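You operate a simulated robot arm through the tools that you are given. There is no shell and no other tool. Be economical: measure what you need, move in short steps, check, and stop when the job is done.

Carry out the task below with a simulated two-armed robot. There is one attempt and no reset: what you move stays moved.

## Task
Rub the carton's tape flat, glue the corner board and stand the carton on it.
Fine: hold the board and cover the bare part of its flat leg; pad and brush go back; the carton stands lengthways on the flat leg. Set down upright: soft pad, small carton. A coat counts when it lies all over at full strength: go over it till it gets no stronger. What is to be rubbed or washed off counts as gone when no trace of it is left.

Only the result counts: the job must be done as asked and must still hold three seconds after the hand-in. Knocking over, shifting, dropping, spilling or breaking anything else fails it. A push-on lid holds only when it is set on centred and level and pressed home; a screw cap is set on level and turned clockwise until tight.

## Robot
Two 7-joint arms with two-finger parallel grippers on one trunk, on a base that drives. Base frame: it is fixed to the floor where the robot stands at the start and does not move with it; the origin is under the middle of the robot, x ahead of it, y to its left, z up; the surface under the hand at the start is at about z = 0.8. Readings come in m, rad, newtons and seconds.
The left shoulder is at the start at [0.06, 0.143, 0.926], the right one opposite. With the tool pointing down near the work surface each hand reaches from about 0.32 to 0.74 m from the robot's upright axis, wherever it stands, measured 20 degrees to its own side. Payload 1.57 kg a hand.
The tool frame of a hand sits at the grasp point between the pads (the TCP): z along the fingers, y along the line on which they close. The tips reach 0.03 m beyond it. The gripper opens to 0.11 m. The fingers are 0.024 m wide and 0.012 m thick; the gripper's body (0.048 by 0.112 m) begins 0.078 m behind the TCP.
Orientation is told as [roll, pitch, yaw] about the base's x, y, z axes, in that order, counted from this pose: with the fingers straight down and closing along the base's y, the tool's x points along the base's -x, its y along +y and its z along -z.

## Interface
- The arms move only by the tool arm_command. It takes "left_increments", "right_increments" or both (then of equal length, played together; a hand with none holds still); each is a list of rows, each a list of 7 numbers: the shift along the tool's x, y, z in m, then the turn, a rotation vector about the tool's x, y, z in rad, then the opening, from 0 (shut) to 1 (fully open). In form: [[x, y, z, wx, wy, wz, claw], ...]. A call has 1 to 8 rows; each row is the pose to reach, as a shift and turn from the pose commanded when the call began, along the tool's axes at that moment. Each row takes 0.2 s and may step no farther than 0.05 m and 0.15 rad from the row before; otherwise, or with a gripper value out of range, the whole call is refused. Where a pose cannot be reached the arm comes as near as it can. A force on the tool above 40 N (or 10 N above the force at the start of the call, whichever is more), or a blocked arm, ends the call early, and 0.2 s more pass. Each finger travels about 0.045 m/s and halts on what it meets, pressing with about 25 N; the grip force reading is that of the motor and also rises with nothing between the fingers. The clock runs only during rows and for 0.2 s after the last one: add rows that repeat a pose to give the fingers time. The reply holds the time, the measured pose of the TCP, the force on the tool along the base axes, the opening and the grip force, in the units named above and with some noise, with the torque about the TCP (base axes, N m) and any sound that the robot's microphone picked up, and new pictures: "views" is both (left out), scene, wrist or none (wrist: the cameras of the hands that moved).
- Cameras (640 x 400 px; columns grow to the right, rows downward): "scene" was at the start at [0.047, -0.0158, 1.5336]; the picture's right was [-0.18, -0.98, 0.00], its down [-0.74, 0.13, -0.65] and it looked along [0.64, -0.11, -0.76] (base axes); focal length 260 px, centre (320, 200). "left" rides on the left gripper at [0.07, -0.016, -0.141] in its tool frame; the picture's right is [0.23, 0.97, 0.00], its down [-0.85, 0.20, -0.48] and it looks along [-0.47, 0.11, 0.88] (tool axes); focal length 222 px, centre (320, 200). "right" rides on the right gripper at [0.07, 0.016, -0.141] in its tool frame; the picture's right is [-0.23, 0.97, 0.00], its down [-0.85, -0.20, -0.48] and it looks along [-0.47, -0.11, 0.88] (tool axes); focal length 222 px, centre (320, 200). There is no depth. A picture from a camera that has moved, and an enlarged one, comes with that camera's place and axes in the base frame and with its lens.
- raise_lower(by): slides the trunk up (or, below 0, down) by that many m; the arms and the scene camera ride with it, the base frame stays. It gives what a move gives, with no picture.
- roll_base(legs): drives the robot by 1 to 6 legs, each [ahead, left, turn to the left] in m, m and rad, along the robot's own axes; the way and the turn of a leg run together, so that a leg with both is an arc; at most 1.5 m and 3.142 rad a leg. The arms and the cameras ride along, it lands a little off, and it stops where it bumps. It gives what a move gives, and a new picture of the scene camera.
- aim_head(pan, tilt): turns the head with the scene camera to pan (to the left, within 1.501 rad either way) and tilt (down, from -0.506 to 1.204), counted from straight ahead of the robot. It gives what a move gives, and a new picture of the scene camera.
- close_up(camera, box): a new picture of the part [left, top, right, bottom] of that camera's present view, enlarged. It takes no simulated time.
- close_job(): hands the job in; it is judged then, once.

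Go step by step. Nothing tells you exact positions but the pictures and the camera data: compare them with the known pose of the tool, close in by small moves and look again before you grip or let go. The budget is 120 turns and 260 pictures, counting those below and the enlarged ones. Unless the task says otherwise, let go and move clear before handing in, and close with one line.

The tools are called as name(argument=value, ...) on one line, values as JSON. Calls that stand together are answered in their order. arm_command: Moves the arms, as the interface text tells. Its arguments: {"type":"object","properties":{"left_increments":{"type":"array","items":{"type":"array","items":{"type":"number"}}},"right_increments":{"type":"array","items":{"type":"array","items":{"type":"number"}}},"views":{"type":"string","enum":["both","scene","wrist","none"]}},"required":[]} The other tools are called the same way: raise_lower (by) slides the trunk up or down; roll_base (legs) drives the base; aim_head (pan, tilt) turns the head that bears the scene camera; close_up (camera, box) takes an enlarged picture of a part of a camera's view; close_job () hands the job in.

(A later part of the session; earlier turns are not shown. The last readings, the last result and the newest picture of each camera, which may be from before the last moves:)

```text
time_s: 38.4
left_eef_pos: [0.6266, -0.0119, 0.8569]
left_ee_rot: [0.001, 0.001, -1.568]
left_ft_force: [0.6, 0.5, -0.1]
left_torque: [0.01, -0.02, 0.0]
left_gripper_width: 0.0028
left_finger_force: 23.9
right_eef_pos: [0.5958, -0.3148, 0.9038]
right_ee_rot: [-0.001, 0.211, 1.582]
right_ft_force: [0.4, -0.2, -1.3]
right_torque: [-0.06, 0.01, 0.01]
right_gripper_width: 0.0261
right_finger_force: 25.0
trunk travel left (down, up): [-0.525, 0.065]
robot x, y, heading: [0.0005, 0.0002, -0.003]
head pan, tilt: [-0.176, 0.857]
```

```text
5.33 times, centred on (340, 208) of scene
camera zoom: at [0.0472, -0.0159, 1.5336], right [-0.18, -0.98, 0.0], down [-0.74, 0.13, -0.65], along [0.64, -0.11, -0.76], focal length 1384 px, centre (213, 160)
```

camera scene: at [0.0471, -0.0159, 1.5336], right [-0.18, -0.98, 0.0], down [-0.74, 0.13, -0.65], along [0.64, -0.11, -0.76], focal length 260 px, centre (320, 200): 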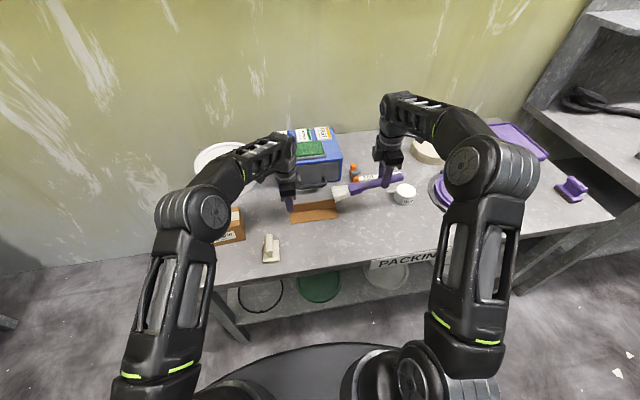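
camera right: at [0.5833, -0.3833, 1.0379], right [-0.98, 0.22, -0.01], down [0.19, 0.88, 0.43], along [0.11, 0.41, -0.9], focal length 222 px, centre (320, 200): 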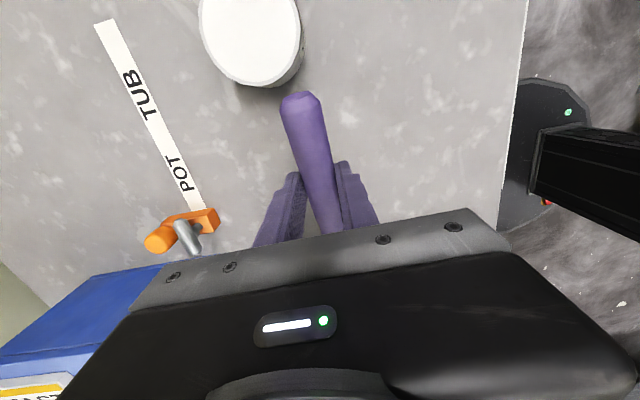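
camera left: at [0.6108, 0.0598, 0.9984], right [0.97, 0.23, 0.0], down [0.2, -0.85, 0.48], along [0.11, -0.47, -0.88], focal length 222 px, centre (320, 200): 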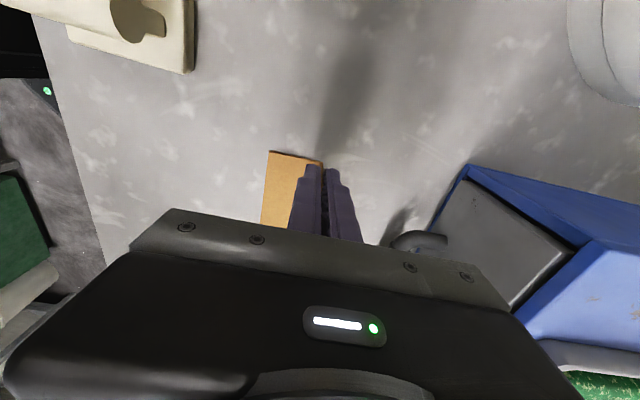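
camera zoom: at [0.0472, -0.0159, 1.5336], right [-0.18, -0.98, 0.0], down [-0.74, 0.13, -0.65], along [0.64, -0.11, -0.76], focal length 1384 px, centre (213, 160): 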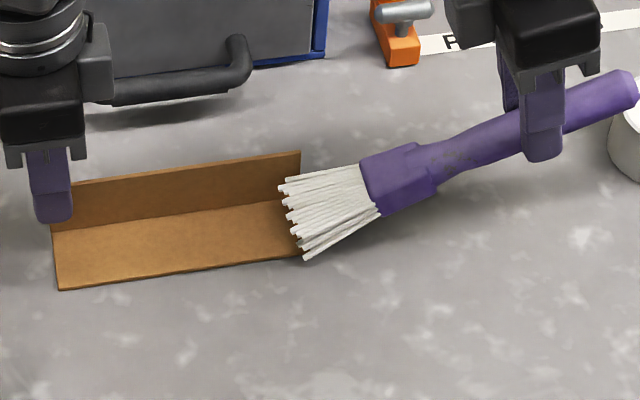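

arm_command(right_increments=[[-0.004, 0, 0.003, 0, 0, 0, 0], [-0.004, 0, 0.006, 0, 0, 0, 0], [-0.004, 0, 0.0075, 0, 0, 0, 0]], views="none")

close_up(camera="scene", box=[300, 180, 380, 230])

```text
time_s: 39.2
left_eef_pos: [0.6269, -0.0109, 0.8583]
left_ee_rot: [0.0, 0.001, -1.566]
left_ft_force: [0.4, 3.3, -1.2]
left_torque: [0.5, -0.07, 0.02]
left_gripper_width: 0.0029
left_finger_force: 23.6
right_eef_pos: [0.5959, -0.3098, 0.8982]
right_ee_rot: [-0.003, 0.21, 1.579]
right_ft_force: [1.1, -3.1, 5.7]
right_torque: [0.63, -0.04, -0.08]
right_gripper_width: 0.0259
right_finger_force: 25.1
trunk travel left (down, up): [-0.525, 0.065]
robot x, y, heading: [-0.0019, 0.001, 0.002]
head pan, tilt: [-0.176, 0.857]
```

```text
8.00 times, centred on (340, 205) of scene
camera zoom: at [0.0468, -0.0157, 1.5337], right [-0.18, -0.98, 0.0], down [-0.74, 0.13, -0.65], along [0.64, -0.11, -0.76], focal length 2076 px, centre (160, 160)
```

zoom: 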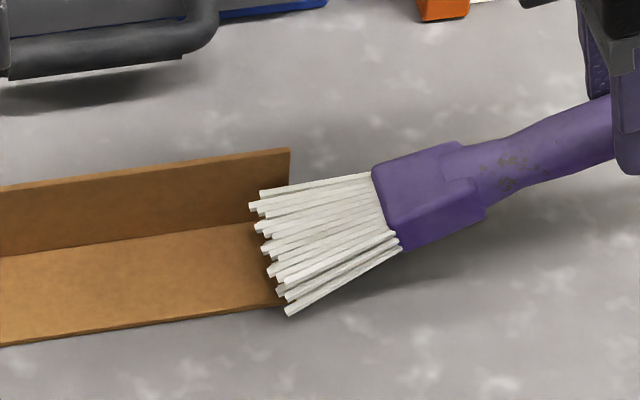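

Firm contact (5.7 N). Stroke 5 cm left holding this height.

arm_command(right_increments=[[-0.0098, 0, -0.0021, 0, 0, 0, 0], [-0.0196, 0, -0.0042, 0, 0, 0, 0], [-0.0293, 0, -0.0062, 0, 0, 0, 0], [-0.039, 0, -0.0083, 0, 0, 0, 0], [-0.049, 0, -0.0104, 0, 0, 0, 0]], views="none")

close_up(camera="scene", box=[290, 180, 370, 230])

```text
time_s: 40.4
left_eef_pos: [0.6274, -0.0127, 0.8558]
left_ee_rot: [0.0, -0.002, -1.566]
left_ft_force: [0.8, 2.3, -1.4]
left_torque: [0.11, -0.05, 0.01]
left_gripper_width: 0.0031
left_finger_force: 23.7
right_eef_pos: [0.5937, -0.2597, 0.8954]
right_ee_rot: [-0.001, 0.208, 1.582]
right_ft_force: [0.0, -1.2, 4.1]
right_torque: [0.43, 0.02, 0.04]
right_gripper_width: 0.0259
right_finger_force: 25.2
trunk travel left (down, up): [-0.525, 0.065]
robot x, y, heading: [-0.0002, -0.0006, 0.0]
head pan, tilt: [-0.176, 0.857]
```

```text
8.00 times, centred on (330, 205) of scene
camera zoom: at [0.047, -0.0154, 1.5336], right [-0.18, -0.98, 0.0], down [-0.74, 0.13, -0.65], along [0.64, -0.12, -0.76], focal length 2076 px, centre (240, 160)
```

zoom: 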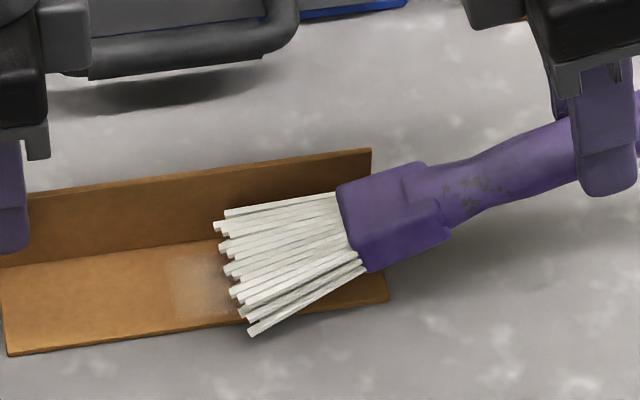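

Glue now shows as a faint band. I'll make repeated strokes back and forth over the whole length, staying clear of the left finger.

arm_command(right_increments=[[-0.0245, 0, -0.0052, 0, 0, 0, 0], [-0.049, 0, -0.0104, 0, 0, 0, 0], [-0.069, 0, -0.0147, 0, 0, 0, 0], [-0.04, 0, -0.0085, 0, 0, 0, 0], [-0.01, 0, -0.0021, 0, 0, 0, 0], [0.02, 0, 0.0043, 0, 0, 0, 0], [0.045, 0, 0.0096, 0, 0, 0, 0], [0.0, 0, 0.0, 0, 0, 0, 0]], views="none")

close_up(camera="scene", box=[290, 180, 370, 230])

```text
time_s: 42.2
left_eef_pos: [0.6276, -0.0094, 0.8566]
left_ee_rot: [0.001, -0.001, -1.569]
left_ft_force: [0.0, 0.4, 2.5]
left_torque: [-0.42, 0.04, -0.05]
left_gripper_width: 0.0029
left_finger_force: 24.6
right_eef_pos: [0.5956, -0.2614, 0.8982]
right_ee_rot: [-0.002, 0.21, 1.581]
right_ft_force: [0.4, -0.1, -0.7]
right_torque: [-0.09, 0.02, 0.0]
right_gripper_width: 0.0256
right_finger_force: 25.1
trunk travel left (down, up): [-0.525, 0.065]
robot x, y, heading: [-0.001, -0.0037, -0.001]
head pan, tilt: [-0.176, 0.857]
```

```text
8.00 times, centred on (330, 205) of scene
camera zoom: at [0.0472, -0.0146, 1.5337], right [-0.18, -0.98, 0.0], down [-0.74, 0.13, -0.65], along [0.64, -0.12, -0.76], focal length 2076 px, centre (240, 160)
```

zoom: 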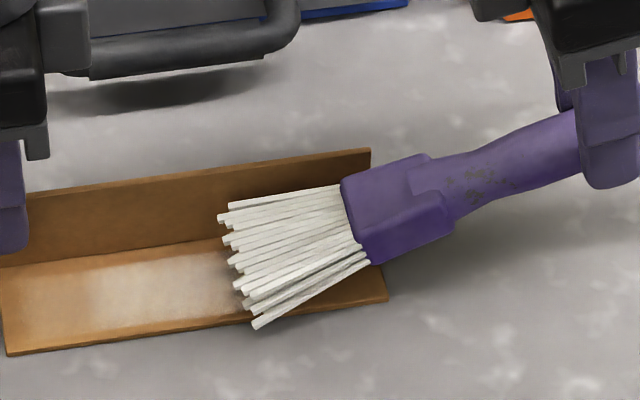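

Good coverage building. Continue with strokes offset toward the near edge and a bit lower.

arm_command(right_increments=[[0, 0.01, 0.003, 0, 0, 0, 0], [-0.03, 0.01, -0.0035, 0, 0, 0, 0], [-0.065, 0.01, -0.011, 0, 0, 0, 0], [-0.035, 0.01, -0.0045, 0, 0, 0, 0], [0.0, 0.01, 0.003, 0, 0, 0, 0], [0.03, 0.01, 0.0094, 0, 0, 0, 0], [0.055, 0.01, 0.0147, 0, 0, 0, 0], [0.03, 0.01, 0.0094, 0, 0, 0, 0]], views="none")

close_up(camera="scene", box=[290, 180, 370, 230])

```text
time_s: 44.0
left_eef_pos: [0.6267, -0.0105, 0.8571]
left_ee_rot: [0.0, 0.0, -1.567]
left_ft_force: [-0.3, 0.3, -0.6]
left_torque: [0.01, -0.01, 0.01]
left_gripper_width: 0.0028
left_finger_force: 23.8
right_eef_pos: [0.5856, -0.2911, 0.8935]
right_ee_rot: [-0.003, 0.209, 1.581]
right_ft_force: [0.4, 0.8, 0.9]
right_torque: [0.29, 0.01, -0.02]
right_gripper_width: 0.0262
right_finger_force: 25.1
trunk travel left (down, up): [-0.525, 0.065]
robot x, y, heading: [0.0021, -0.0044, -0.0]
head pan, tilt: [-0.176, 0.857]
```

```text
8.00 times, centred on (330, 205) of scene
camera zoom: at [0.047, -0.0151, 1.5337], right [-0.18, -0.98, 0.0], down [-0.74, 0.13, -0.65], along [0.64, -0.12, -0.76], focal length 2076 px, centre (240, 160)
```

zoom: 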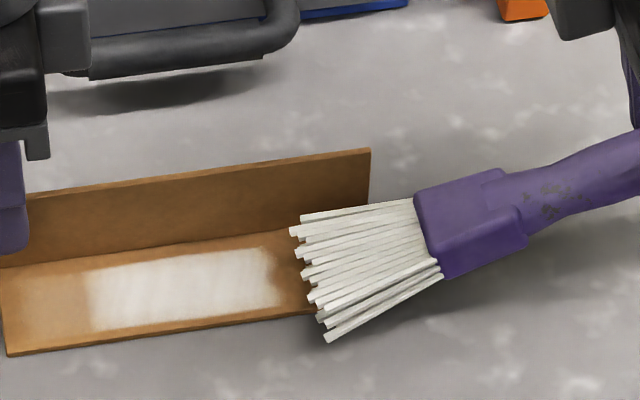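

The coat band is building in the middle. Next pass along the near edge, going further left (clear of the finger there).

arm_command(right_increments=[[-0.01, 0.006, 0.0, 0, 0, 0, 0], [-0.04, 0.006, -0.0064, 0, 0, 0, 0], [-0.07, 0.006, -0.0128, 0, 0, 0, 0], [-0.1, 0.006, -0.0192, 0, 0, 0, 0], [-0.123, 0.006, -0.024, 0, 0, 0, 0], [-0.1, 0.002, -0.0192, 0, 0, 0, 0], [-0.12, -0.002, -0.0235, 0, 0, 0, 0], [-0.09, -0.004, -0.017, 0, 0, 0, 0]], views="none")

close_up(camera="scene", box=[285, 180, 365, 230])

```text
time_s: 45.8
left_eef_pos: [0.6273, -0.0111, 0.8573]
left_ee_rot: [0.001, 0.001, -1.567]
left_ft_force: [-1.2, -0.2, 0.1]
left_torque: [0.05, 0.03, 0.0]
left_gripper_width: 0.0031
left_finger_force: 24.6
right_eef_pos: [0.5876, -0.2018, 0.892]
right_ee_rot: [-0.001, 0.208, 1.581]
right_ft_force: [-0.1, 0.1, -1.3]
right_torque: [-0.05, 0.0, 0.01]
right_gripper_width: 0.0262
right_finger_force: 25.4
trunk travel left (down, up): [-0.525, 0.065]
robot x, y, heading: [-0.0005, -0.0053, 0.002]
head pan, tilt: [-0.176, 0.857]
```

```text
8.00 times, centred on (325, 205) of scene
camera zoom: at [0.0471, -0.017, 1.5336], right [-0.18, -0.98, 0.0], down [-0.74, 0.13, -0.65], along [0.64, -0.11, -0.76], focal length 2076 px, centre (280, 160)
```

zoom: 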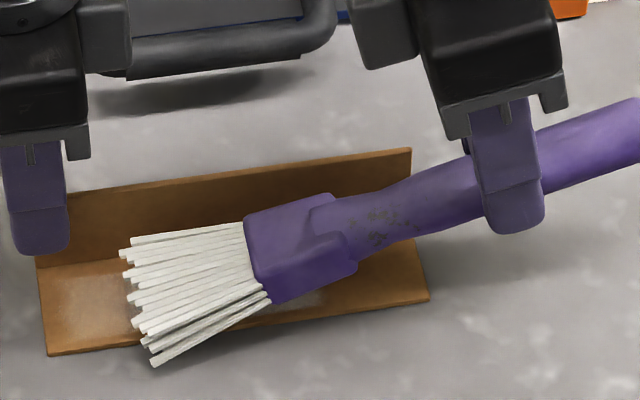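

No contact force now, so the brush has pivoted a little in the grip. Lower until contact here, at the left.

arm_command(right_increments=[[-0.01, 0, 0.0, 0, 0, 0, 0], [-0.01, 0, 0.003, 0, 0, 0, 0], [-0.01, 0, 0.005, 0, 0, 0, 0], [-0.01, 0, 0.005, 0, 0, 0, 0]], views="none")

close_up(camera="scene", box=[285, 180, 365, 230])

```text
time_s: 46.8
left_eef_pos: [0.6261, -0.0103, 0.857]
left_ee_rot: [0.001, 0.0, -1.568]
left_ft_force: [1.2, 3.2, -1.2]
left_torque: [0.09, -0.09, 0.0]
left_gripper_width: 0.0028
left_finger_force: 24.1
right_eef_pos: [0.5879, -0.1918, 0.8848]
right_ee_rot: [-0.001, 0.209, 1.58]
right_ft_force: [-0.1, -1.3, 5.5]
right_torque: [0.71, -0.03, -0.05]
right_gripper_width: 0.026
right_finger_force: 25.6
trunk travel left (down, up): [-0.525, 0.065]
robot x, y, heading: [0.0009, -0.0021, 0.003]
head pan, tilt: [-0.176, 0.857]
```

```text
8.00 times, centred on (325, 205) of scene
camera zoom: at [0.0469, -0.0157, 1.5336], right [-0.18, -0.98, 0.0], down [-0.74, 0.13, -0.65], along [0.64, -0.11, -0.76], focal length 2076 px, centre (280, 160)
```

zoom: 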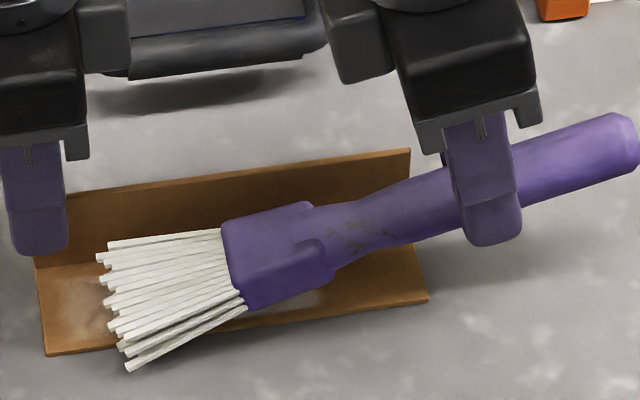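

Contact again. Work the left end near edge, then stroke back right along it at lighter pressure.

arm_command(right_increments=[[0, 0.006, -0.0012, 0, 0, 0, 0], [-0.014, 0.008, -0.0042, 0, 0, 0, 0], [-0.024, 0.008, -0.0063, 0, 0, 0, 0], [0.0, 0.008, -0.0012, 0, 0, 0, 0], [0.03, 0.008, 0.0052, 0, 0, 0, 0], [0.06, 0.008, 0.0115, 0, 0, 0, 0], [0.09, 0.008, 0.018, 0, 0, 0, 0], [0.12, 0.008, 0.0243, 0, 0, 0, 0]], views="none")

close_up(camera="scene", box=[285, 180, 365, 230])

```text
time_s: 48.6
left_eef_pos: [0.6261, -0.0109, 0.8558]
left_ee_rot: [0.001, 0.001, -1.568]
left_ft_force: [-0.1, -0.9, -0.1]
left_torque: [0.03, 0.0, -0.01]
left_gripper_width: 0.0027
left_finger_force: 24.5
right_eef_pos: [0.5804, -0.3183, 0.8874]
right_ee_rot: [-0.001, 0.209, 1.583]
right_ft_force: [-0.1, -0.2, -1.4]
right_torque: [-0.05, -0.01, 0.01]
right_gripper_width: 0.0259
right_finger_force: 25.1
trunk travel left (down, up): [-0.525, 0.065]
robot x, y, heading: [-0.0004, -0.0007, -0.002]
head pan, tilt: [-0.176, 0.857]
```

```text
8.00 times, centred on (325, 205) of scene
camera zoom: at [0.0471, -0.0163, 1.5336], right [-0.18, -0.98, 0.0], down [-0.74, 0.13, -0.65], along [0.64, -0.11, -0.76], focal length 2076 px, centre (280, 160)
```

zoom: 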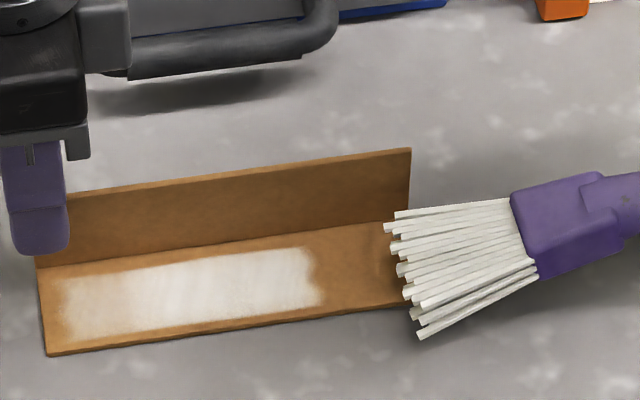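

Most is coated; the right end, far strip and edges remain. Lower to contact at the right end and rub it.

arm_command(right_increments=[[-0.01, -0.01, 0.0, 0, 0, 0, 0], [-0.01, -0.01, 0.0025, 0, 0, 0, 0], [-0.03, -0.01, -0.0015, 0, 0, 0, 0], [-0.05, -0.01, -0.006, 0, 0, 0, 0], [-0.03, -0.016, -0.0015, 0, 0, 0, 0], [-0.01, -0.016, 0.0025, 0, 0, 0, 0], [-0.03, -0.016, -0.0015, 0, 0, 0, 0], [-0.05, -0.016, -0.006, 0, 0, 0, 0]], views="none")

close_up(camera="scene", box=[285, 180, 365, 230])

```text
time_s: 50.4
left_eef_pos: [0.6274, -0.0107, 0.8566]
left_ee_rot: [0.0, 0.0, -1.567]
left_ft_force: [0.6, 0.3, 0.6]
left_torque: [-0.09, 0.02, -0.01]
left_gripper_width: 0.0029
left_finger_force: 24.0
right_eef_pos: [0.5964, -0.2645, 0.8837]
right_ee_rot: [-0.002, 0.209, 1.581]
right_ft_force: [0.0, -0.9, -0.3]
right_torque: [-0.06, -0.05, 0.01]
right_gripper_width: 0.0262
right_finger_force: 24.8
trunk travel left (down, up): [-0.525, 0.065]
robot x, y, heading: [0.0034, -0.0006, 0.008]
head pan, tilt: [-0.176, 0.857]
```

```text
8.00 times, centred on (325, 205) of scene
camera zoom: at [0.0471, -0.0156, 1.5336], right [-0.18, -0.98, 0.0], down [-0.74, 0.13, -0.65], along [0.64, -0.12, -0.76], focal length 2076 px, centre (280, 160)
```

zoom: 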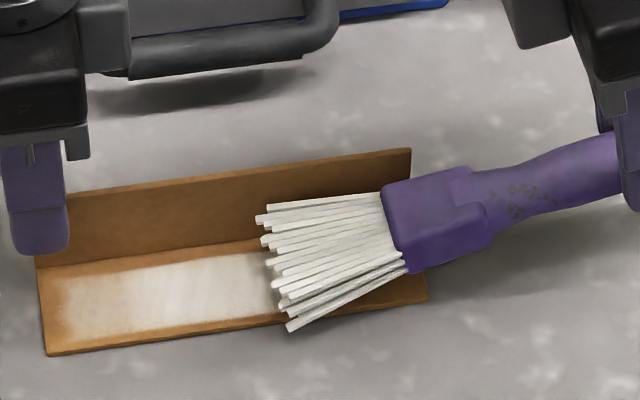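

Pressure was light; lower 2 mm and repeat from here back to the right end.

arm_command(right_increments=[[0, 0, 0.002, 0, 0, 0, 0], [0.02, 0, 0.0062, 0, 0, 0, 0], [0.04, 0, 0.0105, 0, 0, 0, 0], [0.06, 0, 0.0148, 0, 0, 0, 0], [0.04, 0, 0.0105, 0, 0, 0, 0], [0.055, 0.008, 0.0137, 0, 0, 0, 0], [0.035, 0.008, 0.0095, 0, 0, 0, 0], [0.01, 0.008, 0.004, 0, 0, 0, 0]], views="none")

close_up(camera="scene", box=[285, 180, 365, 230])

```text
time_s: 52.2
left_eef_pos: [0.627, -0.01, 0.857]
left_ee_rot: [0.0, 0.0, -1.567]
left_ft_force: [0.1, 0.5, 0.8]
left_torque: [-0.19, 0.01, -0.04]
left_gripper_width: 0.0029
left_finger_force: 24.0
right_eef_pos: [0.5887, -0.2744, 0.8784]
right_ee_rot: [-0.003, 0.21, 1.581]
right_ft_force: [-0.3, 0.8, -1.2]
right_torque: [-0.08, 0.03, 0.04]
right_gripper_width: 0.0259
right_finger_force: 25.2
trunk travel left (down, up): [-0.525, 0.065]
robot x, y, heading: [-0.0016, 0.001, 0.001]
head pan, tilt: [-0.176, 0.857]
```

```text
8.00 times, centred on (325, 205) of scene
camera zoom: at [0.0471, -0.0155, 1.5336], right [-0.18, -0.98, 0.0], down [-0.74, 0.13, -0.65], along [0.64, -0.12, -0.76], focal length 2076 px, centre (280, 160)
```

zoom: 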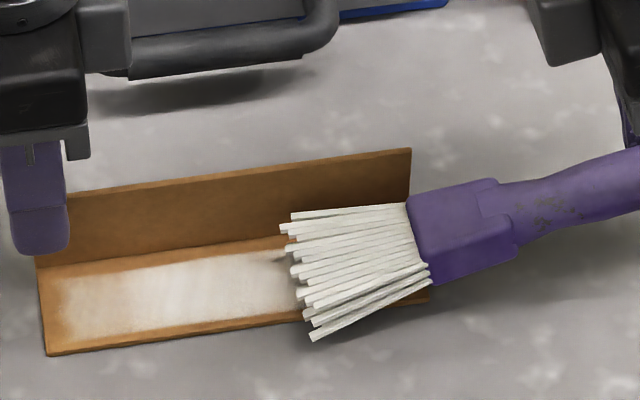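

The brush keeps pivoting up slightly. Lift and look at the coat.

arm_command(right_increments=[[0.01, 0, -0.02, 0, 0, 0, 0], [0.04, 0, -0.03, 0, 0, 0, 0], [0.08, 0, -0.03, 0, 0, 0, 0]], views="none")

close_up(camera="scene", box=[285, 190, 345, 228])

close_up(camera="scene", box=[330, 150, 430, 220])

```text
time_s: 53.0
left_eef_pos: [0.6267, -0.0111, 0.856]
left_ee_rot: [-0.001, 0.0, -1.566]
left_ft_force: [-0.1, -0.9, 1.0]
left_torque: [-0.15, 0.04, -0.01]
left_gripper_width: 0.0028
left_finger_force: 24.2
right_eef_pos: [0.5897, -0.3495, 0.9268]
right_ee_rot: [0.0, 0.207, 1.58]
right_ft_force: [-1.0, 0.7, -1.0]
right_torque: [-0.06, 0.03, 0.0]
right_gripper_width: 0.0259
right_finger_force: 25.2
trunk travel left (down, up): [-0.525, 0.065]
robot x, y, heading: [0.0004, -0.0021, 0.0]
head pan, tilt: [-0.176, 0.857]
```

```text
10.53 times, centred on (315, 209) of scene
camera zoom: at [0.047, -0.0164, 1.5336], right [-0.18, -0.98, 0.0], down [-0.74, 0.13, -0.65], along [0.64, -0.11, -0.76], focal length 2731 px, centre (373, 105)
```

zoom: 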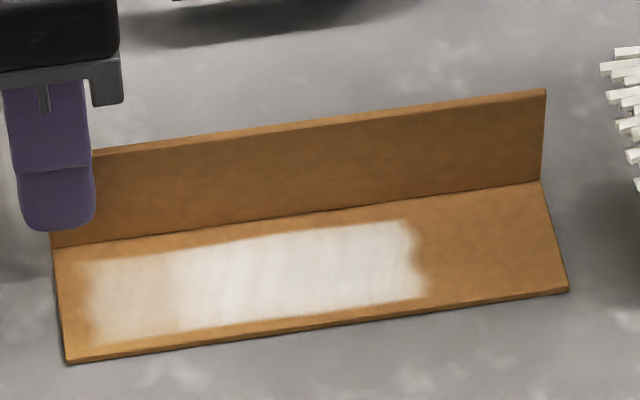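

```text
5.71 times, centred on (380, 185) of scene
camera zoom: at [0.047, -0.0164, 1.5336], right [-0.18, -0.98, 0.0], down [-0.74, 0.13, -0.65], along [0.64, -0.11, -0.76], focal length 1483 px, centre (-23, 286)
```

zoom: 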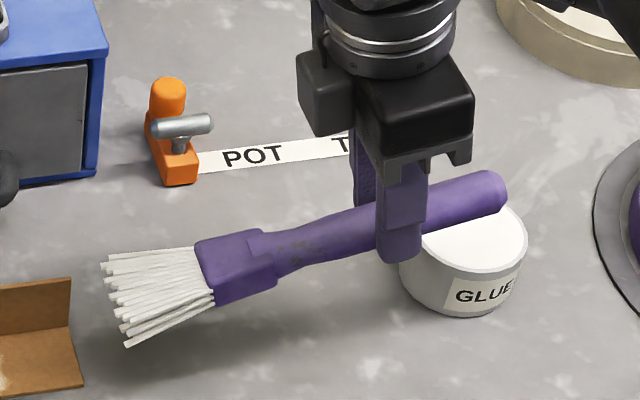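

The coat lacks the right quarter, a far strip near the upright and the left tip. Restore the brush's pitch and come down at the right end.

arm_command(right_increments=[[-0.015, 0, 0.0, 0, 0.06, 0, 0], [-0.03, 0, 0.008, 0, 0.12, 0, 0], [-0.035, 0, 0.018, 0, 0.12, 0, 0], [-0.0355, 0, 0.0215, 0, 0.12, 0, 0], [-0.036, 0, 0.0235, 0, 0.12, 0, 0]], views="none")

close_up(camera="scene", box=[300, 180, 380, 230])

```text
time_s: 54.2
left_eef_pos: [0.6284, -0.0104, 0.8571]
left_ee_rot: [0.0, 0.0, -1.568]
left_ft_force: [0.2, -1.3, 0.1]
left_torque: [0.09, -0.01, 0.04]
left_gripper_width: 0.0027
left_finger_force: 24.1
right_eef_pos: [0.5885, -0.3167, 0.895]
right_ee_rot: [-0.003, 0.328, 1.579]
right_ft_force: [0.4, -0.1, 2.2]
right_torque: [0.3, 0.03, 0.09]
right_gripper_width: 0.0261
right_finger_force: 24.5
trunk travel left (down, up): [-0.525, 0.065]
robot x, y, heading: [0.0022, -0.0011, 0.001]
head pan, tilt: [-0.176, 0.857]
```

```text
8.00 times, centred on (340, 205) of scene
camera zoom: at [0.0468, -0.0158, 1.5337], right [-0.18, -0.98, 0.0], down [-0.74, 0.13, -0.65], along [0.64, -0.11, -0.76], focal length 2076 px, centre (160, 160)
```

zoom: 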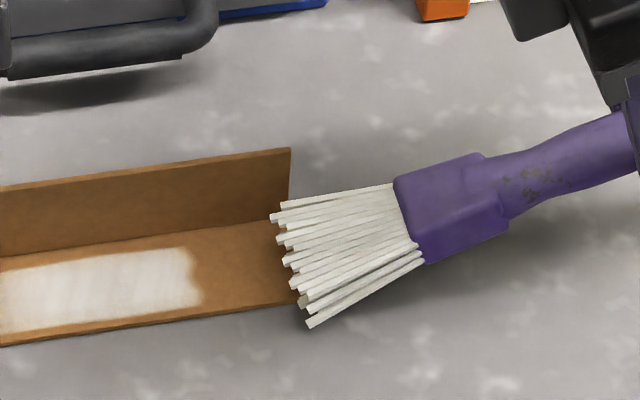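

Contact ~3 N at the right end. Rub here in short strokes.

arm_command(right_increments=[[-0.0095, 0, -0.0032, 0, 0, 0, 0], [-0.019, 0, -0.006, 0, 0, 0, 0], [-0.0284, 0, -0.009, 0, 0, 0, 0], [-0.038, -0.006, -0.012, 0, 0, 0, 0], [-0.019, -0.006, -0.006, 0, 0, 0, 0], [-0.005, -0.006, -0.001, 0, 0, 0, 0], [-0.019, -0.006, -0.0055, 0, 0, 0, 0], [-0.04, -0.006, -0.0125, 0, 0, 0, 0]], views="none")

close_up(camera="scene", box=[300, 180, 380, 230])

```text
time_s: 56.0
left_eef_pos: [0.6277, -0.0109, 0.8575]
left_ee_rot: [-0.002, 0.0, -1.568]
left_ft_force: [0.1, 0.7, 0.3]
left_torque: [-0.13, -0.02, 0.0]
left_gripper_width: 0.0028
left_finger_force: 24.7
right_eef_pos: [0.5948, -0.2731, 0.8931]
right_ee_rot: [-0.001, 0.329, 1.578]
right_ft_force: [0.7, -0.6, 2.9]
right_torque: [0.3, -0.04, -0.04]
right_gripper_width: 0.0263
right_finger_force: 24.7
trunk travel left (down, up): [-0.525, 0.065]
robot x, y, heading: [-0.0041, 0.0005, -0.002]
head pan, tilt: [-0.176, 0.857]
```

```text
8.00 times, centred on (340, 205) of scene
camera zoom: at [0.0469, -0.0156, 1.5336], right [-0.18, -0.98, 0.0], down [-0.74, 0.13, -0.65], along [0.64, -0.12, -0.76], focal length 2076 px, centre (160, 160)
```

zoom: 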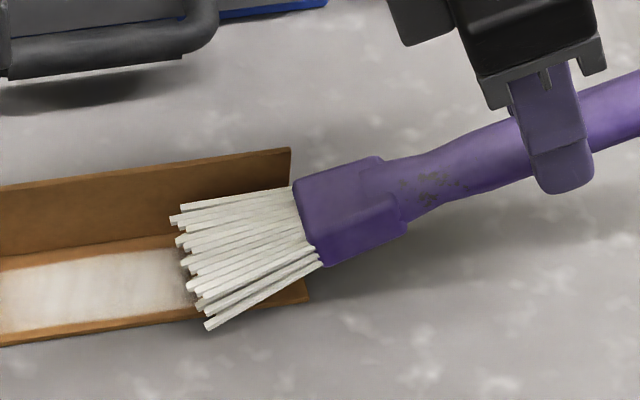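

Good pressure. Now stroke back to the right end, shift toward the upright, and stroke left along the far strip.

arm_command(right_increments=[[0.02, 0, 0.0065, 0, 0, 0, 0], [0.038, 0, 0.0127, 0, 0, 0, 0], [0.034, -0.005, 0.0115, 0, 0, 0, 0], [0.015, -0.009, 0.005, 0, 0, 0, 0], [-0.01, -0.009, -0.0035, 0, 0, 0, 0], [-0.035, -0.009, -0.012, 0, 0, 0, 0], [-0.055, -0.009, -0.0188, 0, 0, 0, 0], [-0.065, -0.009, -0.0222, 0, 0, 0, 0]], views="none")

close_up(camera="scene", box=[285, 180, 365, 230])

```text
time_s: 57.8
left_eef_pos: [0.6272, -0.0102, 0.8574]
left_ee_rot: [0.0, 0.0, -1.569]
left_ft_force: [0.5, 0.0, 0.5]
left_torque: [-0.1, 0.01, 0.0]
left_gripper_width: 0.0029
left_finger_force: 24.1
right_eef_pos: [0.6035, -0.2057, 0.8942]
right_ee_rot: [-0.002, 0.329, 1.579]
right_ft_force: [-0.8, 0.2, -0.2]
right_torque: [0.04, 0.04, 0.04]
right_gripper_width: 0.0257
right_finger_force: 24.9
trunk travel left (down, up): [-0.525, 0.065]
robot x, y, heading: [0.0007, -0.0003, 0.003]
head pan, tilt: [-0.176, 0.857]
```

```text
8.00 times, centred on (325, 205) of scene
camera zoom: at [0.0471, -0.0157, 1.5336], right [-0.18, -0.98, 0.0], down [-0.74, 0.13, -0.65], along [0.64, -0.12, -0.76], focal length 2076 px, centre (280, 160)
```

zoom: 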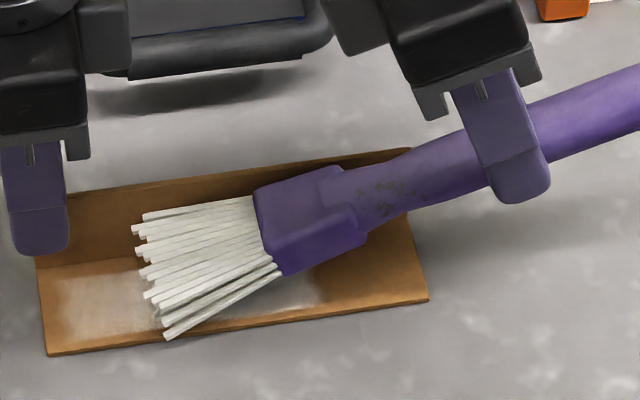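

arm_command(right_increments=[[0.02, 0, -0.02, 0, 0, 0, 0], [0.06, 0, -0.015, 0, 0, 0, 0], [0.1, 0, 0.0, 0, 0, 0, 0], [0.14, 0, 0.012, 0, 0, 0, 0]], views="none")

close_up(camera="scene", box=[285, 190, 345, 228])

```text
time_s: 58.8
left_eef_pos: [0.6265, -0.011, 0.857]
left_ee_rot: [0.001, 0.002, -1.567]
left_ft_force: [-0.8, 0.2, -0.2]
left_torque: [0.04, -0.01, 0.0]
left_gripper_width: 0.0028
left_finger_force: 24.5
right_eef_pos: [0.6034, -0.3397, 0.9297]
right_ee_rot: [-0.001, 0.329, 1.58]
right_ft_force: [1.0, 0.5, -1.0]
right_torque: [-0.05, 0.01, 0.03]
right_gripper_width: 0.026
right_finger_force: 24.7
trunk travel left (down, up): [-0.525, 0.065]
robot x, y, heading: [-0.001, -0.0011, 0.002]
head pan, tilt: [-0.176, 0.857]
```

```text
10.53 times, centred on (315, 209) of scene
camera zoom: at [0.0471, -0.0164, 1.5336], right [-0.18, -0.98, 0.0], down [-0.74, 0.13, -0.65], along [0.64, -0.11, -0.76], focal length 2731 px, centre (373, 105)
```

zoom: 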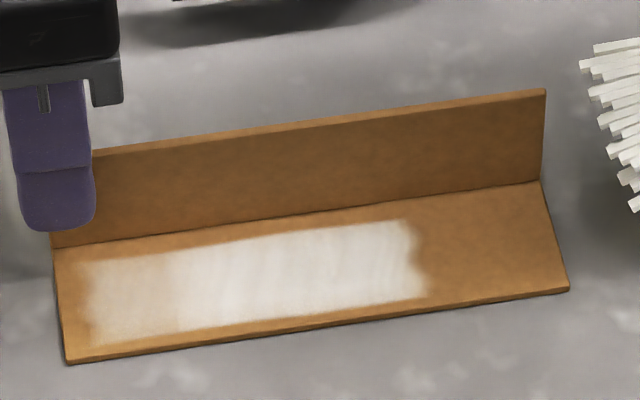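

The coat's outer outline hasn't changed despite strokes beyond it, so the paintable "bare part" is this rectangle; its left third is weaker. Go to the left part and add strokes.

arm_command(right_increments=[[-0.035, 0.005, -0.012, 0, 0, 0, 0], [-0.07, 0.01, -0.024, 0, 0, 0, 0], [-0.105, 0.0154, -0.036, 0, 0, 0, 0], [-0.139, 0.0154, -0.03, 0, 0, 0, 0], [-0.142, 0.0154, -0.019, 0, 0, 0, 0], [-0.1425, 0.0154, -0.0165, 0, 0, 0, 0], [-0.1425, 0.0154, -0.0165, 0, 0, 0, 0]], views="none")

close_up(camera="scene", box=[285, 180, 365, 230])

```text
time_s: 60.4
left_eef_pos: [0.6268, -0.0105, 0.8566]
left_ee_rot: [0.0, 0.0, -1.567]
left_ft_force: [0.3, -0.3, 0.6]
left_torque: [0.01, 0.01, -0.03]
left_gripper_width: 0.0028
left_finger_force: 23.9
right_eef_pos: [0.5898, -0.2033, 0.8977]
right_ee_rot: [-0.002, 0.328, 1.582]
right_ft_force: [0.3, -0.4, -0.9]
right_torque: [-0.07, -0.03, -0.04]
right_gripper_width: 0.0258
right_finger_force: 25.2
trunk travel left (down, up): [-0.525, 0.065]
robot x, y, heading: [0.0003, -0.0006, 0.002]
head pan, tilt: [-0.176, 0.857]
```

```text
8.00 times, centred on (325, 205) of scene
camera zoom: at [0.0471, -0.0158, 1.5336], right [-0.18, -0.98, 0.0], down [-0.74, 0.13, -0.65], along [0.64, -0.11, -0.76], focal length 2076 px, centre (280, 160)
```

zoom: 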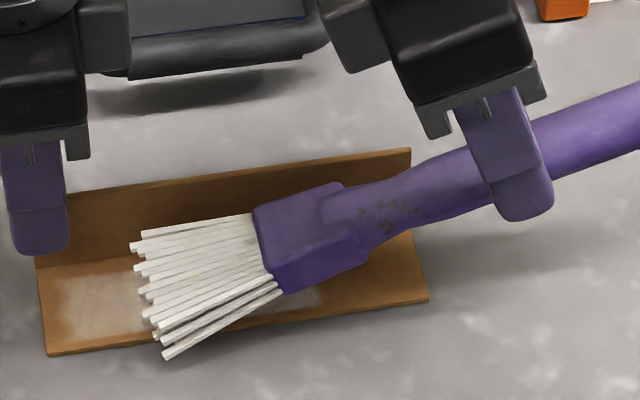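

arm_command(right_increments=[[-0.002, 0.0, 0.006, 0, 0, 0, 0], [-0.012, 0.003, 0.0026, 0, 0, 0, 0], [-0.025, 0.007, -0.0018, 0, 0, 0, 0], [-0.037, 0.008, -0.0058, 0, 0, 0, 0], [-0.018, 0.004, 0.0006, 0, 0, 0, 0], [0.0, 0.0, 0.0067, 0, 0, 0, 0], [-0.018, 0.004, 0.0006, 0, 0, 0, 0], [-0.037, 0.008, -0.0058, 0, 0, 0, 0]], views="none")

close_up(camera="scene", box=[285, 180, 365, 230])

```text
time_s: 62.2
left_eef_pos: [0.6282, -0.0107, 0.8557]
left_ee_rot: [-0.001, -0.001, -1.566]
left_ft_force: [0.3, -1.1, -0.2]
left_torque: [0.02, 0.0, 0.02]
left_gripper_width: 0.0028
left_finger_force: 24.1
right_eef_pos: [0.5797, -0.1644, 0.8909]
right_ee_rot: [-0.001, 0.329, 1.582]
right_ft_force: [-1.1, 0.1, -1.3]
right_torque: [-0.07, 0.04, -0.01]
right_gripper_width: 0.026
right_finger_force: 25.7
trunk travel left (down, up): [-0.525, 0.065]
robot x, y, heading: [-0.0001, 0.0005, -0.003]
head pan, tilt: [-0.176, 0.857]
```

```text
8.00 times, centred on (325, 205) of scene
camera zoom: at [0.0471, -0.0156, 1.5336], right [-0.18, -0.98, 0.0], down [-0.74, 0.13, -0.65], along [0.64, -0.12, -0.76], focal length 2076 px, centre (280, 160)
```

zoom: 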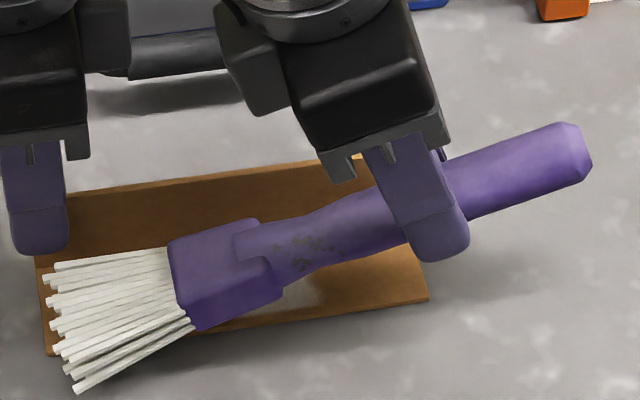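

Still slightly high; lower 3 mm and check force.

arm_command(right_increments=[[0.004, -0.006, 0.003, 0, 0, 0, 0], [0.003, -0.006, 0.0055, 0, 0, 0, 0], [0.003, -0.006, 0.0055, 0, 0, 0, 0]], views="none")

```text
time_s: 63.0
left_eef_pos: [0.6266, -0.0113, 0.8571]
left_ee_rot: [-0.001, -0.001, -1.568]
left_ft_force: [1.5, 0.6, -0.7]
left_torque: [-0.08, -0.09, 0.01]
left_gripper_width: 0.0028
left_finger_force: 24.5
right_eef_pos: [0.5855, -0.1696, 0.8874]
right_ee_rot: [-0.004, 0.328, 1.579]
right_ft_force: [-0.6, -0.8, 4.3]
right_torque: [0.7, 0.04, 0.0]
right_gripper_width: 0.0259
right_finger_force: 25.2
trunk travel left (down, up): [-0.525, 0.065]
robot x, y, heading: [-0.0013, -0.0015, -0.001]
head pan, tilt: [-0.176, 0.857]
```

Contact (≈5 N). Short strokes across the left third.

arm_command(right_increments=[[0.012, 0, 0.003, 0, 0, 0, 0], [0.028, -0.004, 0.0085, 0, 0, 0, 0], [0.043, -0.008, 0.014, 0, 0, 0, 0], [0.028, -0.006, 0.0092, 0, 0, 0, 0], [0.014, -0.003, 0.0045, 0, 0, 0, 0], [0, 0, 0.0, 0, 0, 0, 0], [0.02, -0.003, 0.0072, 0, 0, 0, 0], [0.04, -0.006, 0.014, 0, 0, 0, 0]], views="none")

close_up(camera="scene", box=[285, 180, 365, 230])

```text
time_s: 64.8
left_eef_pos: [0.6267, -0.0118, 0.8564]
left_ee_rot: [0.001, -0.001, -1.568]
left_ft_force: [1.0, -0.8, 0.4]
left_torque: [0.09, 0.0, 0.09]
left_gripper_width: 0.0027
left_finger_force: 24.2
right_eef_pos: [0.5926, -0.2115, 0.884]
right_ee_rot: [-0.002, 0.328, 1.582]
right_ft_force: [0.3, 0.8, 0.7]
right_torque: [0.23, 0.04, 0.0]
right_gripper_width: 0.026
right_finger_force: 25.4
trunk travel left (down, up): [-0.525, 0.065]
robot x, y, heading: [0.0006, 0.0021, -0.003]
head pan, tilt: [-0.176, 0.857]
```

```text
8.00 times, centred on (325, 205) of scene
camera zoom: at [0.0471, -0.0161, 1.5336], right [-0.18, -0.98, 0.0], down [-0.74, 0.13, -0.65], along [0.64, -0.11, -0.76], focal length 2076 px, centre (280, 160)
```

zoom: 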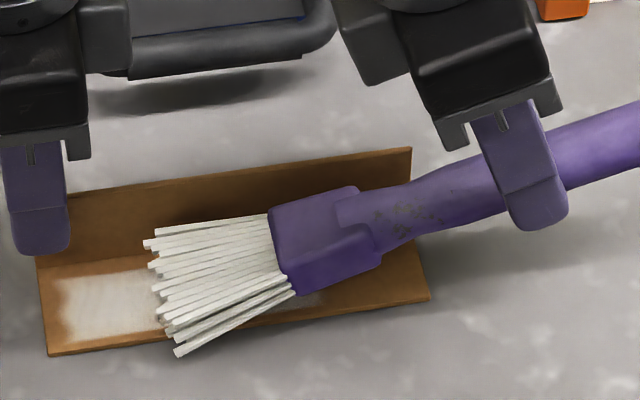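

Continue over the full length once more, keeping light contact.

arm_command(right_increments=[[0.02, 0, 0.0078, 0, 0, 0, 0], [0.04, 0, 0.0146, 0, 0, 0, 0], [0.065, 0, 0.0231, 0, 0, 0, 0], [0.04, 0.004, 0.0146, 0, 0, 0, 0], [0.01, 0.004, 0.0046, 0, 0, 0, 0], [-0.02, 0.005, -0.0055, 0, 0, 0, 0], [-0.04, 0.008, -0.012, 0, 0, 0, 0], [-0.025, 0.006, -0.007, 0, 0, 0, 0]], views="none")

arm_command(right_increments=[[0.02, 0, -0.015, 0, 0, 0, 0], [0.06, 0, -0.015, 0, 0, 0, 0], [0.1, 0, 0.0, 0, 0, 0, 0], [0.14, 0, 0.012, 0, 0, 0, 0]], views="none")

close_up(camera="scene", box=[285, 190, 345, 228])

```text
time_s: 66.6
left_eef_pos: [0.6273, -0.0113, 0.8557]
left_ee_rot: [0.001, 0.0, -1.567]
left_ft_force: [-0.2, -2.0, -1.8]
left_torque: [0.1, -0.07, 0.1]
left_gripper_width: 0.0029
left_finger_force: 23.9
right_eef_pos: [0.5877, -0.1847, 0.8829]
right_ee_rot: [-0.002, 0.326, 1.581]
right_ft_force: [-0.3, 1.0, 3.5]
right_torque: [0.72, 0.03, 0.02]
right_gripper_width: 0.0259
right_finger_force: 24.5
trunk travel left (down, up): [-0.525, 0.065]
robot x, y, heading: [-0.0007, -0.0003, -0.001]
head pan, tilt: [-0.176, 0.857]
```

```text
time_s: 67.6
left_eef_pos: [0.6274, -0.0115, 0.8569]
left_ee_rot: [-0.001, 0.0, -1.566]
left_ft_force: [0.7, 1.1, 0.8]
left_torque: [0.02, 0.01, 0.0]
left_gripper_width: 0.0029
left_finger_force: 24.0
right_eef_pos: [0.5882, -0.3212, 0.9167]
right_ee_rot: [-0.001, 0.328, 1.581]
right_ft_force: [-0.4, 0.2, -0.8]
right_torque: [-0.06, 0.02, 0.01]
right_gripper_width: 0.0259
right_finger_force: 24.8
trunk travel left (down, up): [-0.525, 0.065]
robot x, y, heading: [-0.0016, -0.0009, -0.006]
head pan, tilt: [-0.176, 0.857]
```

```text
10.53 times, centred on (315, 209) of scene
camera zoom: at [0.0471, -0.0165, 1.5336], right [-0.18, -0.98, 0.0], down [-0.74, 0.13, -0.65], along [0.64, -0.11, -0.76], focal length 2731 px, centre (373, 105)
```

zoom: 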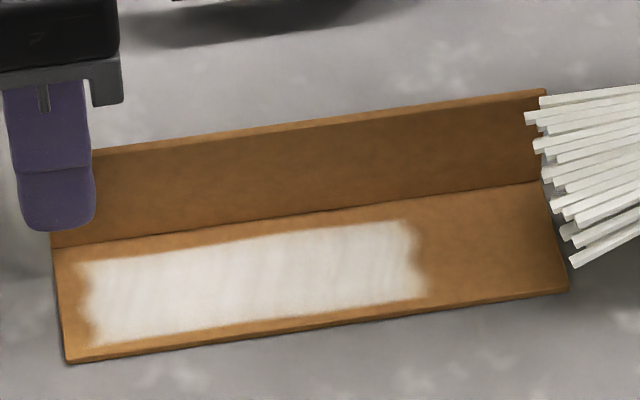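

The left part is now as white as the rest. One more set of passes to see if it grows any stronger.

arm_command(right_increments=[[-0.02, -0.004, 0.0, 0, 0, 0, 0], [-0.04, -0.004, 0.01, 0, 0, 0, 0], [-0.0487, -0.004, 0.0185, 0, 0, 0, 0], [-0.075, -0.004, 0.0098, 0, 0, 0, 0], [-0.105, -0.004, 0.0, 0, 0, 0, 0], [-0.135, 0, -0.0102, 0, 0, 0, 0], [-0.15, 0.003, -0.0152, 0, 0, 0, 0], [-0.135, 0.005, -0.0098, 0, 0, 0, 0]], views="none")

arm_command(right_increments=[[0.02, 0, 0.0073, 0, 0, 0, 0], [0.045, 0, 0.016, 0, 0, 0, 0], [0.07, 0, 0.0245, 0, 0, 0, 0], [0.1, 0, 0.0347, 0, 0, 0, 0], [0.075, -0.007, 0.0265, 0, 0, 0, 0], [0.045, -0.007, 0.0165, 0, 0, 0, 0], [0.015, -0.007, 0.0065, 0, 0, 0, 0], [0.0, -0.004, 0.001, 0, 0, 0, 0]], views="none")

arm_command(right_increments=[[0.02, 0, -0.015, 0, 0, 0, 0], [0.06, 0, -0.015, 0, 0, 0, 0], [0.1, 0, 0.0, 0, 0, 0, 0], [0.14, 0, 0.01, 0, 0, 0, 0], [0.17, 0, 0.01, 0, 0, 0, 0]], views="none")

close_up(camera="scene", box=[285, 190, 345, 228])

```text
time_s: 69.4
left_eef_pos: [0.6265, -0.0106, 0.8568]
left_ee_rot: [0.0, 0.001, -1.567]
left_ft_force: [-0.2, -0.1, 0.9]
left_torque: [0.01, 0.06, -0.01]
left_gripper_width: 0.0031
left_finger_force: 24.0
right_eef_pos: [0.5785, -0.1902, 0.8839]
right_ee_rot: [-0.002, 0.33, 1.581]
right_ft_force: [0.2, -0.8, -0.8]
right_torque: [-0.03, -0.01, 0.03]
right_gripper_width: 0.0259
right_finger_force: 25.0
trunk travel left (down, up): [-0.525, 0.065]
robot x, y, heading: [0.0013, 0.0029, 0.003]
head pan, tilt: [-0.176, 0.857]
```

```text
time_s: 71.2
left_eef_pos: [0.6277, -0.0102, 0.8562]
left_ee_rot: [0.0, -0.001, -1.565]
left_ft_force: [0.5, 1.5, 0.6]
left_torque: [0.1, -0.01, -0.02]
left_gripper_width: 0.003
left_finger_force: 23.5
right_eef_pos: [0.5853, -0.1925, 0.8836]
right_ee_rot: [-0.002, 0.329, 1.581]
right_ft_force: [-0.6, -0.5, -0.1]
right_torque: [0.1, 0.02, 0.02]
right_gripper_width: 0.0261
right_finger_force: 24.8
trunk travel left (down, up): [-0.525, 0.065]
robot x, y, heading: [-0.0001, 0.003, -0.005]
head pan, tilt: [-0.176, 0.857]
```

```text
time_s: 72.4
left_eef_pos: [0.6274, -0.012, 0.8569]
left_ee_rot: [0.0, 0.0, -1.567]
left_ft_force: [-1.1, -0.3, 0.6]
left_torque: [-0.09, -0.02, 0.0]
left_gripper_width: 0.0028
left_finger_force: 24.3
right_eef_pos: [0.5867, -0.3581, 0.928]
right_ee_rot: [-0.002, 0.329, 1.581]
right_ft_force: [1.3, -0.2, -0.8]
right_torque: [-0.04, 0.01, 0.04]
right_gripper_width: 0.026
right_finger_force: 24.8
trunk travel left (down, up): [-0.525, 0.065]
robot x, y, heading: [-0.0015, -0.0011, -0.004]
head pan, tilt: [-0.176, 0.857]
```

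```text
10.53 times, centred on (315, 209) of scene
camera zoom: at [0.047, -0.0162, 1.5336], right [-0.18, -0.98, 0.0], down [-0.74, 0.13, -0.65], along [0.64, -0.11, -0.76], focal length 2731 px, centre (373, 105)
```

zoom: 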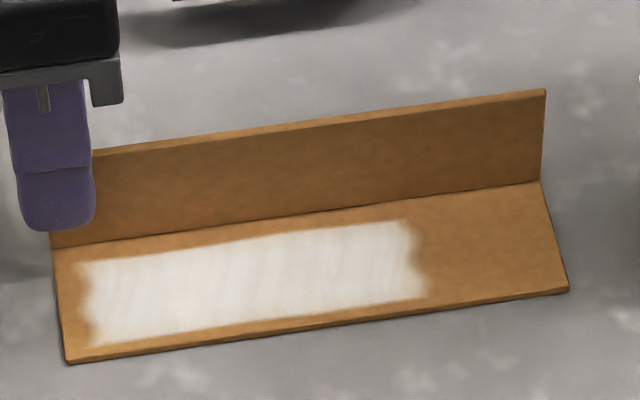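

Light contact that time; one firmer pass over all lanes, then compare.

arm_command(right_increments=[[-0.04, 0, -0.013, 0, 0, 0, 0], [-0.075, 0, -0.005, 0, 0, 0, 0], [-0.0865, 0, 0.0165, 0, 0, 0, 0], [-0.11, 0, 0.0115, 0, 0, 0, 0], [-0.14, 0, 0.0015, 0, 0, 0, 0], [-0.165, 0.0, -0.007, 0, 0, 0, 0], [-0.185, 0.002, -0.0138, 0, 0, 0, 0], [-0.165, 0.006, -0.007, 0, 0, 0, 0]], views="none")

arm_command(right_increments=[[0.02, 0, 0.0073, 0, 0, 0, 0], [0.045, 0, 0.016, 0, 0, 0, 0], [0.07, 0, 0.0245, 0, 0, 0, 0], [0.1, 0, 0.0347, 0, 0, 0, 0], [0.075, -0.012, 0.0265, 0, 0, 0, 0], [0.045, -0.012, 0.0165, 0, 0, 0, 0], [0.015, -0.012, 0.0065, 0, 0, 0, 0], [0.0, -0.006, 0.001, 0, 0, 0, 0]], views="none")

arm_command(right_increments=[[0.02, 0, -0.015, 0, 0, 0, 0], [0.06, 0, -0.015, 0, 0, 0, 0], [0.1, 0, 0.0, 0, 0, 0, 0], [0.14, 0, 0.01, 0, 0, 0, 0], [0.17, 0, 0.01, 0, 0, 0, 0]], views="none")

close_up(camera="scene", box=[285, 190, 345, 228])

```text
time_s: 74.2
left_eef_pos: [0.6267, -0.0117, 0.857]
left_ee_rot: [0.0, 0.001, -1.566]
left_ft_force: [0.0, -0.4, -0.7]
left_torque: [0.04, 0.02, 0.03]
left_gripper_width: 0.0032
left_finger_force: 24.2
right_eef_pos: [0.5779, -0.1967, 0.8818]
right_ee_rot: [0.001, 0.328, 1.58]
right_ft_force: [-1.3, 0.7, -1.0]
right_torque: [-0.04, 0.0, 0.04]
right_gripper_width: 0.0258
right_finger_force: 25.2
trunk travel left (down, up): [-0.525, 0.065]
robot x, y, heading: [0.0018, -0.0037, -0.001]
head pan, tilt: [-0.176, 0.857]
```

```text
time_s: 76.0
left_eef_pos: [0.6287, -0.0109, 0.8573]
left_ee_rot: [0.0, 0.0, -1.566]
left_ft_force: [-1.1, 0.1, 1.0]
left_torque: [0.06, 0.04, 0.0]
left_gripper_width: 0.0029
left_finger_force: 23.8
right_eef_pos: [0.5858, -0.1969, 0.8801]
right_ee_rot: [-0.002, 0.329, 1.58]
right_ft_force: [0.8, -0.2, -1.7]
right_torque: [-0.05, 0.0, 0.0]
right_gripper_width: 0.0261
right_finger_force: 25.4
trunk travel left (down, up): [-0.525, 0.065]
robot x, y, heading: [-0.0046, -0.0035, 0.002]
head pan, tilt: [-0.176, 0.857]
```

```text
time_s: 77.2
left_eef_pos: [0.6272, -0.01, 0.8559]
left_ee_rot: [0.002, -0.002, -1.568]
left_ft_force: [-0.3, 0.3, -1.0]
left_torque: [-0.07, 0.05, 0.0]
left_gripper_width: 0.0031
left_finger_force: 23.8
right_eef_pos: [0.5853, -0.3627, 0.9234]
right_ee_rot: [-0.002, 0.327, 1.582]
right_ft_force: [0.1, 0.3, -1.4]
right_torque: [-0.05, -0.03, 0.0]
right_gripper_width: 0.0262
right_finger_force: 25.3
trunk travel left (down, up): [-0.525, 0.065]
robot x, y, heading: [-0.0044, 0.0011, 0.004]
head pan, tilt: [-0.176, 0.857]
```

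```text
10.53 times, centred on (315, 209) of scene
camera zoom: at [0.0469, -0.0162, 1.5336], right [-0.18, -0.98, 0.0], down [-0.74, 0.13, -0.65], along [0.64, -0.11, -0.76], focal length 2731 px, centre (373, 105)
```

zoom: 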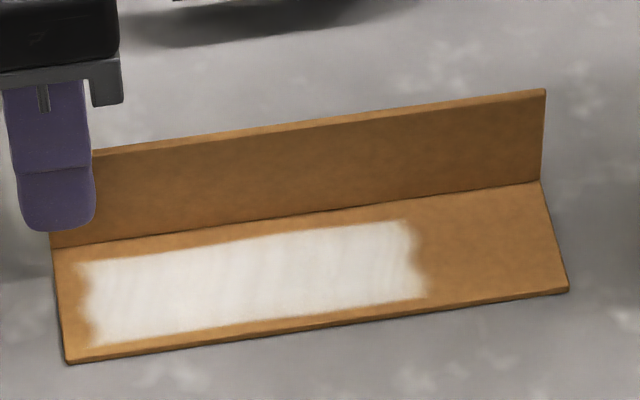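

No visible change, but I want one pass with verified contact. Restore pitch slightly and press at mid-length.

arm_command(right_increments=[[-0.035, -0.003, -0.012, 0, 0.04, 0, 0], [-0.07, -0.006, -0.02, 0, 0.08, 0, 0], [-0.102, -0.006, -0.01, 0, 0.08, 0, 0], [-0.1046, -0.006, -0.0025, 0, 0.08, 0, 0], [-0.1053, -0.006, -0.0008, 0, 0.08, 0, 0], [-0.1053, -0.006, -0.0008, 0, 0.08, 0, 0]], views="none")

```text
time_s: 78.6
left_eef_pos: [0.6268, -0.0112, 0.8575]
left_ee_rot: [-0.001, 0.001, -1.566]
left_ft_force: [0.3, -0.5, -0.5]
left_torque: [0.01, -0.01, 0.01]
left_gripper_width: 0.0034
left_finger_force: 24.2
right_eef_pos: [0.5926, -0.2618, 0.893]
right_ee_rot: [-0.002, 0.41, 1.582]
right_ft_force: [0.2, 0.3, -0.3]
right_torque: [-0.05, 0.01, -0.02]
right_gripper_width: 0.0261
right_finger_force: 25.1
trunk travel left (down, up): [-0.525, 0.065]
robot x, y, heading: [-0.0034, -0.001, 0.002]
head pan, tilt: [-0.176, 0.857]
```

arm_command(right_increments=[[-0.0012, 0, 0.0028, 0, 0, 0, 0], [-0.002, 0, 0.0046, 0, 0, 0, 0], [-0.002, 0, 0.0046, 0, 0, 0, 0]], views="none")

```text
time_s: 79.4
left_eef_pos: [0.6275, -0.0117, 0.8571]
left_ee_rot: [0.001, 0.0, -1.567]
left_ft_force: [0.7, 0.7, -0.4]
left_torque: [0.03, -0.03, -0.02]
left_gripper_width: 0.0027
left_finger_force: 24.5
right_eef_pos: [0.5918, -0.2633, 0.8888]
right_ee_rot: [-0.002, 0.408, 1.581]
right_ft_force: [1.0, -2.7, 5.4]
right_torque: [0.64, -0.02, -0.11]
right_gripper_width: 0.0259
right_finger_force: 24.5
trunk travel left (down, up): [-0.525, 0.065]
robot x, y, heading: [-0.0006, -0.0016, 0.003]
head pan, tilt: [-0.176, 0.857]
```

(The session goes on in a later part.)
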